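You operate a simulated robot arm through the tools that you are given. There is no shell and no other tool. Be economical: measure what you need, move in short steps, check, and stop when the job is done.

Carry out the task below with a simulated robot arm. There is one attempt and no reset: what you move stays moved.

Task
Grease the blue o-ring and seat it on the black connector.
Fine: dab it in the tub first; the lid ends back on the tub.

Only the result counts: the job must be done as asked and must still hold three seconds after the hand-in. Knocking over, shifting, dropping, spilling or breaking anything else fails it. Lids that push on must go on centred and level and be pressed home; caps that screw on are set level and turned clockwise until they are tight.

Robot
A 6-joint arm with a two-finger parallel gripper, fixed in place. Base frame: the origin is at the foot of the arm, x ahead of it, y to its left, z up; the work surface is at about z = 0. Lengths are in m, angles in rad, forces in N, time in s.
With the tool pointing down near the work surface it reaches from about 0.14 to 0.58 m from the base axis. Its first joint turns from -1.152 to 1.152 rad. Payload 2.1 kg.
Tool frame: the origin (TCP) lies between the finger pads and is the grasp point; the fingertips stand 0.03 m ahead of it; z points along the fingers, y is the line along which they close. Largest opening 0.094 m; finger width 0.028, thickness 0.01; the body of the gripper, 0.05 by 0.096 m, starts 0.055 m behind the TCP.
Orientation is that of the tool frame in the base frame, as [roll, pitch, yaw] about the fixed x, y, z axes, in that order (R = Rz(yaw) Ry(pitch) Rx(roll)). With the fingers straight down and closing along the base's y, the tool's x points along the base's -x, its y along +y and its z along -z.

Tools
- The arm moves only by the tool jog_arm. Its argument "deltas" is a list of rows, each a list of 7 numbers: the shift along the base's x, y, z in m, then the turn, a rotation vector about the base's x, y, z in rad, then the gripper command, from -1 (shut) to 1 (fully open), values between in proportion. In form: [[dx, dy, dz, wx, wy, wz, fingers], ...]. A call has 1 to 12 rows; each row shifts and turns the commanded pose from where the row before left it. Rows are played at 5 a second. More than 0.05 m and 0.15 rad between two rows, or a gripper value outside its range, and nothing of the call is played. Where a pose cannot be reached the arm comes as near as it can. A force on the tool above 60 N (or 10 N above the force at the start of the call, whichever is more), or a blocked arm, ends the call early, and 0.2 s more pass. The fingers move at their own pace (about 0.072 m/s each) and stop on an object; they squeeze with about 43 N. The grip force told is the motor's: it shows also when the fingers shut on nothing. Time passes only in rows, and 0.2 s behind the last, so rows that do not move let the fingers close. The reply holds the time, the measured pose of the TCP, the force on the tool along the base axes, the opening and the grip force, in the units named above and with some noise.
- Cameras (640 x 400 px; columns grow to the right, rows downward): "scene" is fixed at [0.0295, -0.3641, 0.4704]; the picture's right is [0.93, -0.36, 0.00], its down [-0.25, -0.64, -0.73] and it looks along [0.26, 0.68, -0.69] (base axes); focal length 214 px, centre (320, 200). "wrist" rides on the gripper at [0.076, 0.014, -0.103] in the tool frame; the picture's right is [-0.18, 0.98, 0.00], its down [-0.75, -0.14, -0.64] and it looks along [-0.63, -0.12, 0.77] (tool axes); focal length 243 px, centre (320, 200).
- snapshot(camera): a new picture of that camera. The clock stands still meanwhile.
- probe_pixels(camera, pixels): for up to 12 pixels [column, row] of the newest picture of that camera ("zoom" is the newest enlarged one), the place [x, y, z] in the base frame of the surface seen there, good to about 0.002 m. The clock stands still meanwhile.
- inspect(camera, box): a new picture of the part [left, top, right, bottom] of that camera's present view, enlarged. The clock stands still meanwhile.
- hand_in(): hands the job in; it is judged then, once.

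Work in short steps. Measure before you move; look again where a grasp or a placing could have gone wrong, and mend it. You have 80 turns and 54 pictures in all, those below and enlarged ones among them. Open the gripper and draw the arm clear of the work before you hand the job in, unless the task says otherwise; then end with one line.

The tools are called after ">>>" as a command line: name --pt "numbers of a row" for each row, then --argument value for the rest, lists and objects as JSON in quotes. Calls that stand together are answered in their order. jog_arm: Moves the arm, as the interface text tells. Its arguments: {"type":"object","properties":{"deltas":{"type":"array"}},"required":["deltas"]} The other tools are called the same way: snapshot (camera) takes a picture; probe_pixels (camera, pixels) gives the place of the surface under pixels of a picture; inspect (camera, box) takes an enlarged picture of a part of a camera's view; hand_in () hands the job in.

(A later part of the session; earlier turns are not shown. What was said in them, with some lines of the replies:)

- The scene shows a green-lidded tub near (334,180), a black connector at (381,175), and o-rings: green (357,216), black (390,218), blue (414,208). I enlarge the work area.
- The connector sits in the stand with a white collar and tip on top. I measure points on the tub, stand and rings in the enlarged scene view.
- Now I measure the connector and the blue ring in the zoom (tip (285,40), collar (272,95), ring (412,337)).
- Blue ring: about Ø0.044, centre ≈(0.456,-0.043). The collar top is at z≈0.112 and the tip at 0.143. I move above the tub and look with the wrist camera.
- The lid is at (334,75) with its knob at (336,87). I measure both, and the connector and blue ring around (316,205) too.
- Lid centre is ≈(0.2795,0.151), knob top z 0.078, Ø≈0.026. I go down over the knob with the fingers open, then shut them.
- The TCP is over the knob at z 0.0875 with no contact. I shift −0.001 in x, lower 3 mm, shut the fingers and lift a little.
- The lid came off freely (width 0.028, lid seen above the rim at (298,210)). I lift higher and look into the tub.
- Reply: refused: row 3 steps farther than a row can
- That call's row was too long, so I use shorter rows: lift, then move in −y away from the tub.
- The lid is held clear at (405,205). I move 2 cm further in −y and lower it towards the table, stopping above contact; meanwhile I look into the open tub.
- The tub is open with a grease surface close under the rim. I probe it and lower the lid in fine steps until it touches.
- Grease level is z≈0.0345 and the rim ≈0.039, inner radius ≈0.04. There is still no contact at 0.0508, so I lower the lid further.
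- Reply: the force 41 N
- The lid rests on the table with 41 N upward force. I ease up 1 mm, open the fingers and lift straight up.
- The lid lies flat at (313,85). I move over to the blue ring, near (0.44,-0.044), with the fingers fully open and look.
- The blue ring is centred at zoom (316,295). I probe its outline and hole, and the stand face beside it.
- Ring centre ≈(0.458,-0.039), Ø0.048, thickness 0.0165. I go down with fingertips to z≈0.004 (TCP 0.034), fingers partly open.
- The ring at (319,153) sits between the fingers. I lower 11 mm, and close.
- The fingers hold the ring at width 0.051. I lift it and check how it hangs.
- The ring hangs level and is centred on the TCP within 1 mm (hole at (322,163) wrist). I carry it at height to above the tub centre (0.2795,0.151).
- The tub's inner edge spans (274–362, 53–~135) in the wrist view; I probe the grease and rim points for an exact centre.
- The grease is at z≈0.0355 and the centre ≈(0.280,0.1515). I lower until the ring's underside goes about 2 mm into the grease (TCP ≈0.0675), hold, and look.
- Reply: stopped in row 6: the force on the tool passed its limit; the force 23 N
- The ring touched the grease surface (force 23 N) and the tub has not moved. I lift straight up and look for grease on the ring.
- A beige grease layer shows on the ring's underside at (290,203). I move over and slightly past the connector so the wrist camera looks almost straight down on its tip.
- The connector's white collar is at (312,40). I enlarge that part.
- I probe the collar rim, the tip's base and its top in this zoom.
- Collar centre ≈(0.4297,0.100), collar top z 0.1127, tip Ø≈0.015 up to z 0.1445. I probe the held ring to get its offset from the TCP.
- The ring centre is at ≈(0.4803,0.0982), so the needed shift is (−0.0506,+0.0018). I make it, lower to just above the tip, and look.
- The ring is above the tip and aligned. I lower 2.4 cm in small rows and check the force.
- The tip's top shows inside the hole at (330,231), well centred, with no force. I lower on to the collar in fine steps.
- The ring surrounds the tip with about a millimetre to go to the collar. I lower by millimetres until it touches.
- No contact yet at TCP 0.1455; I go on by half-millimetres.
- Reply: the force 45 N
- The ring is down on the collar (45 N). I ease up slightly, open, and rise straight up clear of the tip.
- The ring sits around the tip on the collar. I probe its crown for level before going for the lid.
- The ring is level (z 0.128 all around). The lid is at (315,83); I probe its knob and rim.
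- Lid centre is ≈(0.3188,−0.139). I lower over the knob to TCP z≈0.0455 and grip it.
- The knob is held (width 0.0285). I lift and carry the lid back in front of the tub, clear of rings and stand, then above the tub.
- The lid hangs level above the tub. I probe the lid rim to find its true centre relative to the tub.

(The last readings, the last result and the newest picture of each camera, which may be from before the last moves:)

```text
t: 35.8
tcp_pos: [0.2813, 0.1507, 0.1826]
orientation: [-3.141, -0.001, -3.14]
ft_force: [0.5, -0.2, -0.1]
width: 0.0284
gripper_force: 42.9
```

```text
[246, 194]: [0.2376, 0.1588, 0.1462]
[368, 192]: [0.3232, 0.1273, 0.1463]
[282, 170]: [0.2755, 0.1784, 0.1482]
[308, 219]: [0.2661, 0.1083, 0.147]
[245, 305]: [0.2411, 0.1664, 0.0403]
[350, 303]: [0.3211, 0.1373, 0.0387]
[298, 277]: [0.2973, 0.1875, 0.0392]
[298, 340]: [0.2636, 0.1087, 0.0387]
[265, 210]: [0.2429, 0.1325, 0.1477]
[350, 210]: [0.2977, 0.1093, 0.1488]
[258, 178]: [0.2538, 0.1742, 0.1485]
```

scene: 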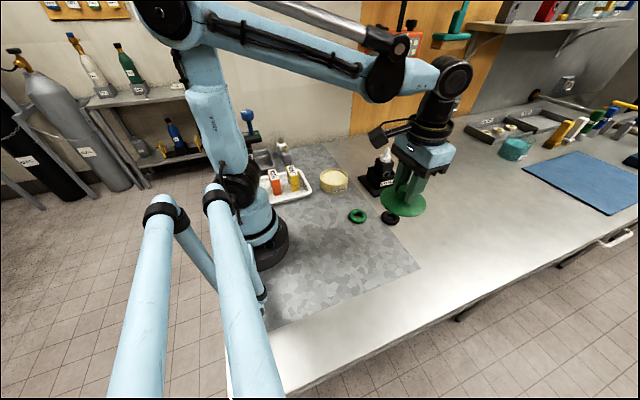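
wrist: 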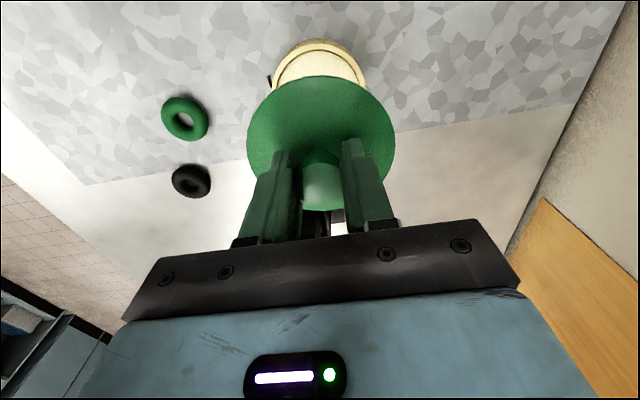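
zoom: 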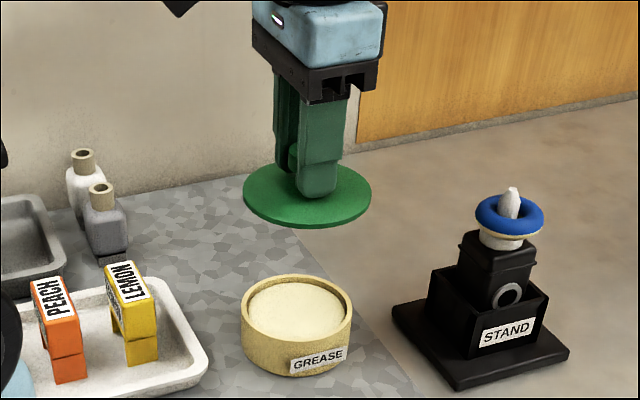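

The lid centre is ≈(0.282,0.151) and the tub ≈(0.2803,0.150). I shift by (−0.0015,−0.0007), lower to about 1 cm above the rim and look closely.

>>> jog_arm --pt "-0.0015 -0.0007 -0.04 0 0 0 -1" --pt "0 0 -0.035 0 0 0 -1" --pt "0 0 -0.013 0 0 0 -1" --pt "0 0 0 0 0 0 -1" --pt "0 0 0 0 0 0 -1"

>>> inspect --camera "scene" --box '[305, 155, 365, 200]'

>>> inspect --camera "wrist" --box '[240, 50, 400, 160]'

```text
t: 37.0
tcp_pos: [0.2777, 0.1499, 0.0949]
orientation: [3.141, 0.001, -3.141]
ft_force: [-0.6, -0.4, -0.4]
width: 0.0285
gripper_force: 43.0
```

```text
8.89 times, centred on (335, 178) of scene
```

zoom: 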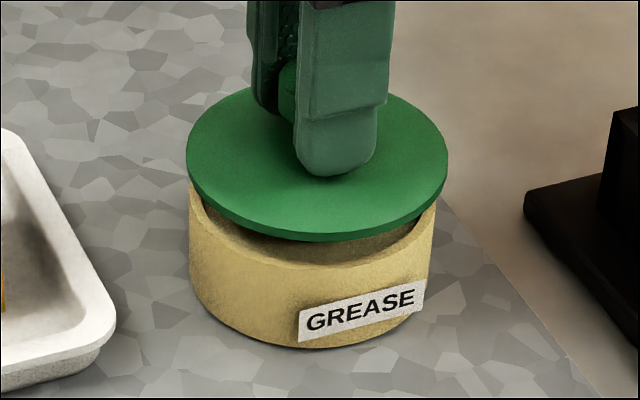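

```text
3.64 times, centred on (320, 105) of wrist
```

zoom: 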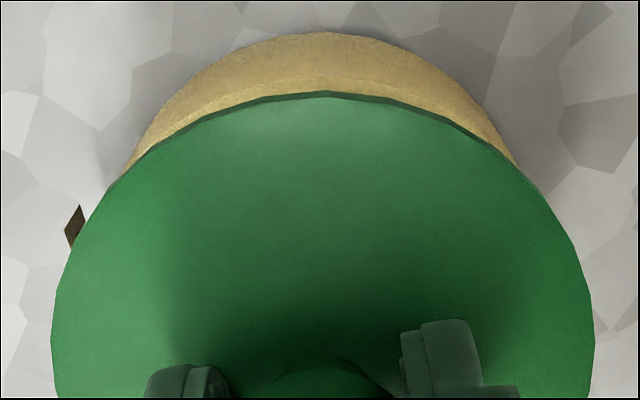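

The lid hovers about a millimetre off centre to the right in scene view (lid 186–448, tub ≈188–436). I shift −0.0006 in x, lower slowly and watch the force.

>>> jog_arm --pt "-0.0006 0 -0.003 0 0 0 -1" --pt "0 0 -0.003 0 0 0 -1" --pt "0 0 -0.002 0 0 0 -1" --pt "0 0 0 0 0 0 -1"

>>> inspect --camera "scene" --box '[305, 155, 365, 200]'

```text
t: 38.0
tcp_pos: [0.2769, 0.1508, 0.0895]
orientation: [-3.14, 0.0, -3.139]
ft_force: [-0.3, -0.4, -0.2]
width: 0.0282
gripper_force: 43.3
```

```text
8.89 times, centred on (335, 178) of scene
```

zoom: 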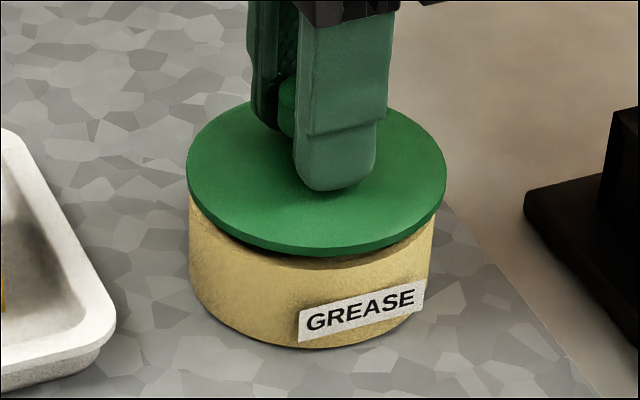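

Lid centre is column ≈316.5 versus tub ≈311, so it is still ~1.3 mm off in +x. I shift (−0.0013,+0.0002), lower 2 mm and check again.

>>> jog_arm --pt "-0.0013 0.0002 0 0 0 0 -1" --pt "0 0 -0.002 0 0 0 -1" --pt "0 0 -0.001 0 0 0 -1" --pt "0 0 0 0 0 0 -1"

>>> inspect --camera "scene" --box '[305, 155, 365, 200]'

```text
t: 39.0
tcp_pos: [0.278, 0.1497, 0.0853]
orientation: [3.141, 0.0, -3.14]
ft_force: [0.4, -0.3, -1.0]
width: 0.0286
gripper_force: 42.7
```

```text
8.89 times, centred on (335, 178) of scene
```

zoom: 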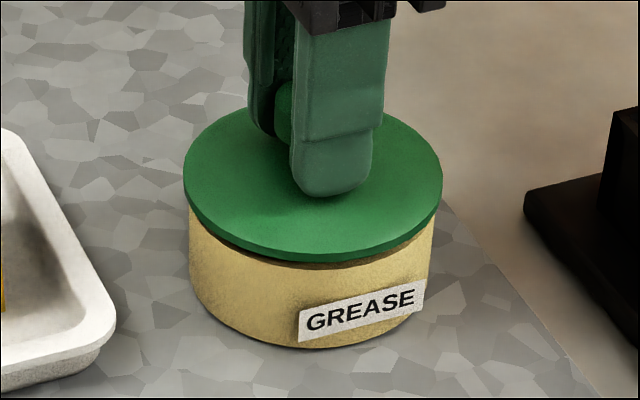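

Now the lid (183–442) is centred over the tub (≈189–434). I press down in small steps.

>>> jog_arm --pt "0 0 -0.001 0 0 0 -1" --pt "0 0 -0.001 0 0 0 -1" --pt "0 0 -0.001 0 0 0 -1" --pt "0 0 0 0 0 0 -1"

```text
t: 40.0
tcp_pos: [0.2767, 0.1497, 0.0837]
orientation: [-3.141, 0.0, -3.14]
ft_force: [1.2, -0.2, 0.3]
width: 0.0284
gripper_force: 43.3
```

No contact force yet at 0.0837; I continue down.

>>> jog_arm --pt "0 0 -0.001 0 0 0 -1" --pt "0 0 -0.0007 0 0 0 -1" --pt "0 0 -0.0007 0 0 0 -1" --pt "0 0 0 0 0 0 -1"

>>> inspect --camera "scene" --box '[305, 155, 365, 200]'

```text
t: 41.0
tcp_pos: [0.2769, 0.1503, 0.0815]
orientation: [-3.141, 0.0, -3.139]
ft_force: [-1.1, -0.8, 22.0]
width: 0.0282
gripper_force: 42.8
```

```text
8.89 times, centred on (335, 178) of scene
```

zoom: 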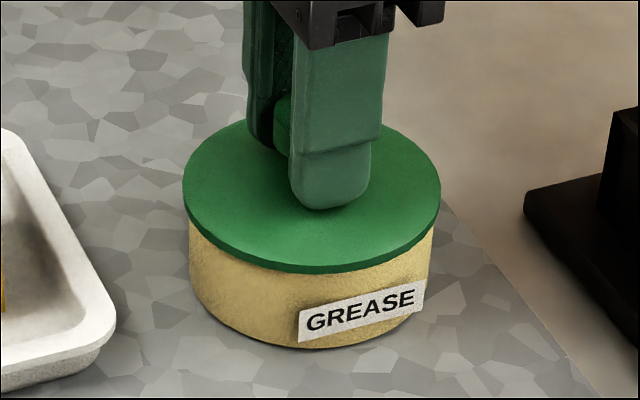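

The lid is on and taking 22 N, with no gap visible. I probe its top height (was ≈0.046–0.048 at the start) and press a little more.

>>> probe_pixels --camera "zoom" --pixels '[[195, 185], [430, 185], [250, 245], [370, 245], [310, 255], [230, 150]]'

>>> jog_arm --pt "0 0 -0.0007 0 0 0 -1" --pt "0 0 -0.0006 0 0 0 -1" --pt "0 0 0 0 0 0 -1"

```text
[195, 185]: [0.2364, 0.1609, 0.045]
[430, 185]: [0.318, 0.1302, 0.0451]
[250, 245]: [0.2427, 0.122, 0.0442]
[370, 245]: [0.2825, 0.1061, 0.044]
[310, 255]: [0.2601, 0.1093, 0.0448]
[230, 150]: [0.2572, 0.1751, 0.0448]
```

```text
t: 41.8
tcp_pos: [0.2776, 0.15, 0.0789]
orientation: [3.142, -0.001, -3.139]
ft_force: [-4.3, -2.1, 40.8]
width: 0.0283
gripper_force: 43.2
```

The lid is level at 0.045, as at the start, and pressed with 41 N. I ease off, open, rise and check.

>>> jog_arm --pt "0 0 0.001 0 0 0 -1" --pt "0 0 0 0 0 0 -0.2" --pt "0 0 0 0 0 0 0.1" --pt "0 0 0 0 0 0 0.1" --pt "0 0 0.03 0 0 0 0.1" --pt "0 0 0.045 0 0 0 0.1" --pt "0 0 0.045 0 0 0 0.1" --pt "0 0 0.03 0 0 0 0.1" --pt "0 0 0 0 0 0 0.1"

>>> inspect --camera "scene" --box '[280, 130, 430, 230]'

>>> snapshot --camera "wrist"

```text
t: 43.8
tcp_pos: [0.2777, 0.1507, 0.2312]
orientation: [-3.14, -0.001, -3.139]
ft_force: [0.0, -0.6, -0.7]
width: 0.0517
gripper_force: 0.1
```

```text
4.00 times, centred on (355, 180) of scene
```

zoom: 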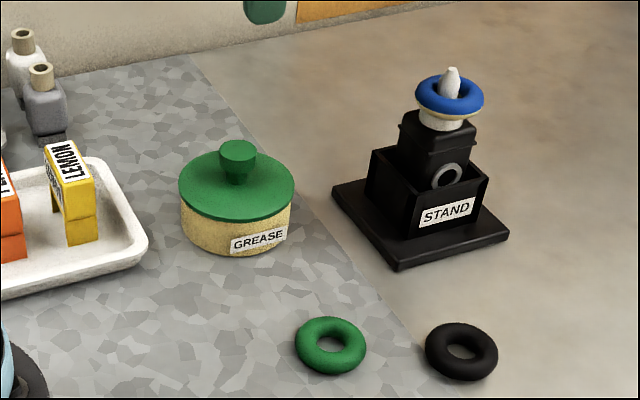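

```text
10 pictures are left
```

wrist: 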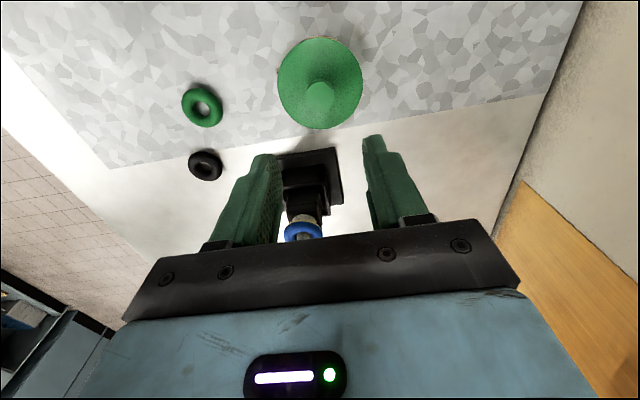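

The lid looks level and centred (179–295 over 181–291). I probe its rim from the wrist view for a last check against the starting values.

>>> probe_pixels --camera "wrist" --pixels '[[280, 82], [360, 82], [320, 40], [320, 126], [290, 55], [350, 55], [295, 112], [347, 112], [320, 97]]'

>>> inspect --camera "wrist" --box '[260, 20, 380, 140]'

```text
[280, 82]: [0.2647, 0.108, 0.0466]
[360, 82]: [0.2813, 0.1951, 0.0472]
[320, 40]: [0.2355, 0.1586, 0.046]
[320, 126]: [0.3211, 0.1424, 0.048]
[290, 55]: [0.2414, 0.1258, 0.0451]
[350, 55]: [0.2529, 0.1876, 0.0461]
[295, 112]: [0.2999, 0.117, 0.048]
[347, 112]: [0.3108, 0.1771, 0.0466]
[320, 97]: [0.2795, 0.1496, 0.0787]
```

```text
3.33 times, centred on (320, 80) of wrist
```

zoom: 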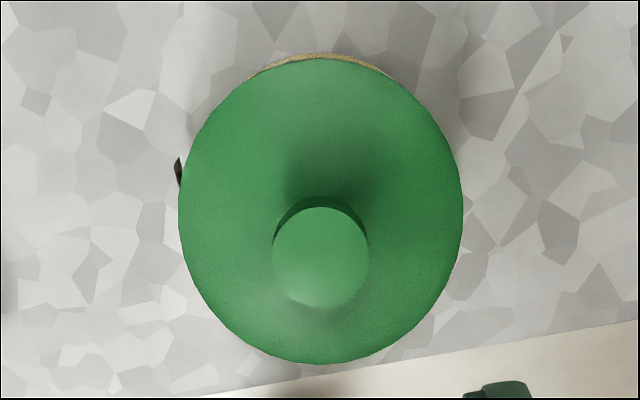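

The lid is within about 1 mm of its starting place and level. To be sure it is home, I press on the knob's top centre with closed fingers.

>>> jog_arm --pt "0.001 0 -0.03 0 0 0 -1" --pt "0 0 -0.035 0 0 0 -1" --pt "0 0 -0.03 0 0 0 -1" --pt "0 0 -0.02 0 0 0 -1" --pt "0 0 -0.005 0 0 0 -1" --pt "0 0 0 0 0 0 -1"

>>> jog_arm --pt "0 0 -0.001 0 0 0 -1" --pt "0 0 -0.001 0 0 0 -1" --pt "0 0 -0.001 0 0 0 -1" --pt "0 0 -0.001 0 0 0 -1" --pt "0 0 -0.001 0 0 0 -1" --pt "0 0 -0.001 0 0 0 -1" --pt "0 0 0 0 0 0 -1"

```text
t: 45.2
tcp_pos: [0.2774, 0.1513, 0.1114]
orientation: [-3.141, 0.001, -3.14]
ft_force: [0.1, 0.0, -0.5]
width: 0.0002
gripper_force: 33.0
```

```text
t: 46.6
tcp_pos: [0.2776, 0.1524, 0.1064]
orientation: [-3.14, -0.006, -3.141]
ft_force: [-2.7, -1.1, 24.5]
width: 0.0
gripper_force: 33.5
stopped in row 6: the force on the tool passed its limit (the readings are from after the stop); the commanded pose is now the measured one
```

The knob resisted firmly at z≈0.077, so the lid is home. I rise, draw clear and take final pictures.

>>> jog_arm --pt "0 0 0.03 0 0 0 -1" --pt "0 0 0.045 0 0 0 -1" --pt "0 0 0.045 0 0 0 0" --pt "0 -0.04 0.02 0 0 0 1" --pt "0 -0.045 0 0 0 0 1" --pt "0 -0.045 0 0 0 0 1" --pt "0 -0.04 0 0 0 0 1" --pt "0 0 0 0 0 0 1"

>>> inspect --camera "scene" --box '[305, 155, 365, 200]'

>>> snapshot --camera "scene"

```text
t: 48.4
tcp_pos: [0.2763, -0.0184, 0.2438]
orientation: [3.141, -0.002, -3.14]
ft_force: [-0.3, 0.5, 0.3]
width: 0.0941
gripper_force: 0.1
```

```text
8.89 times, centred on (335, 178) of scene
```

zoom: 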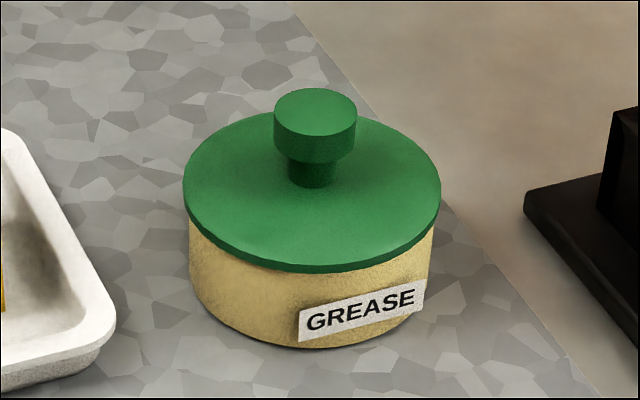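

```text
7 pictures are left
```

scene: 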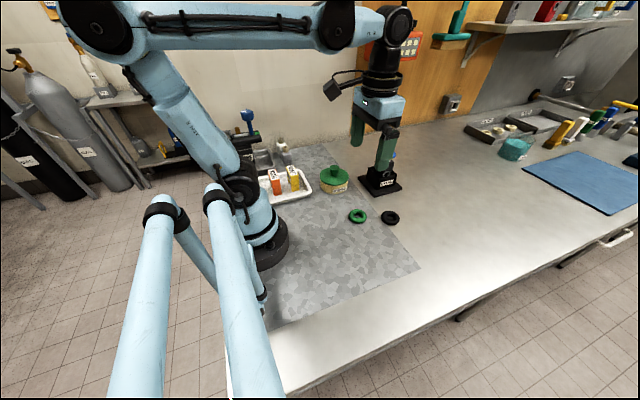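

The lid is level and centred (183–441 over 189–434), the ring was last seen seated and level on the connector, and the arm is clear and open. I hand in.

>>> hand_in

```text
The job is handed in.
```

The blue o-ring is greased on its underside and sits level on the black connector. The lid is back on the tub, centred and pressed down. The job is handed in, but the reply gave no verdict.
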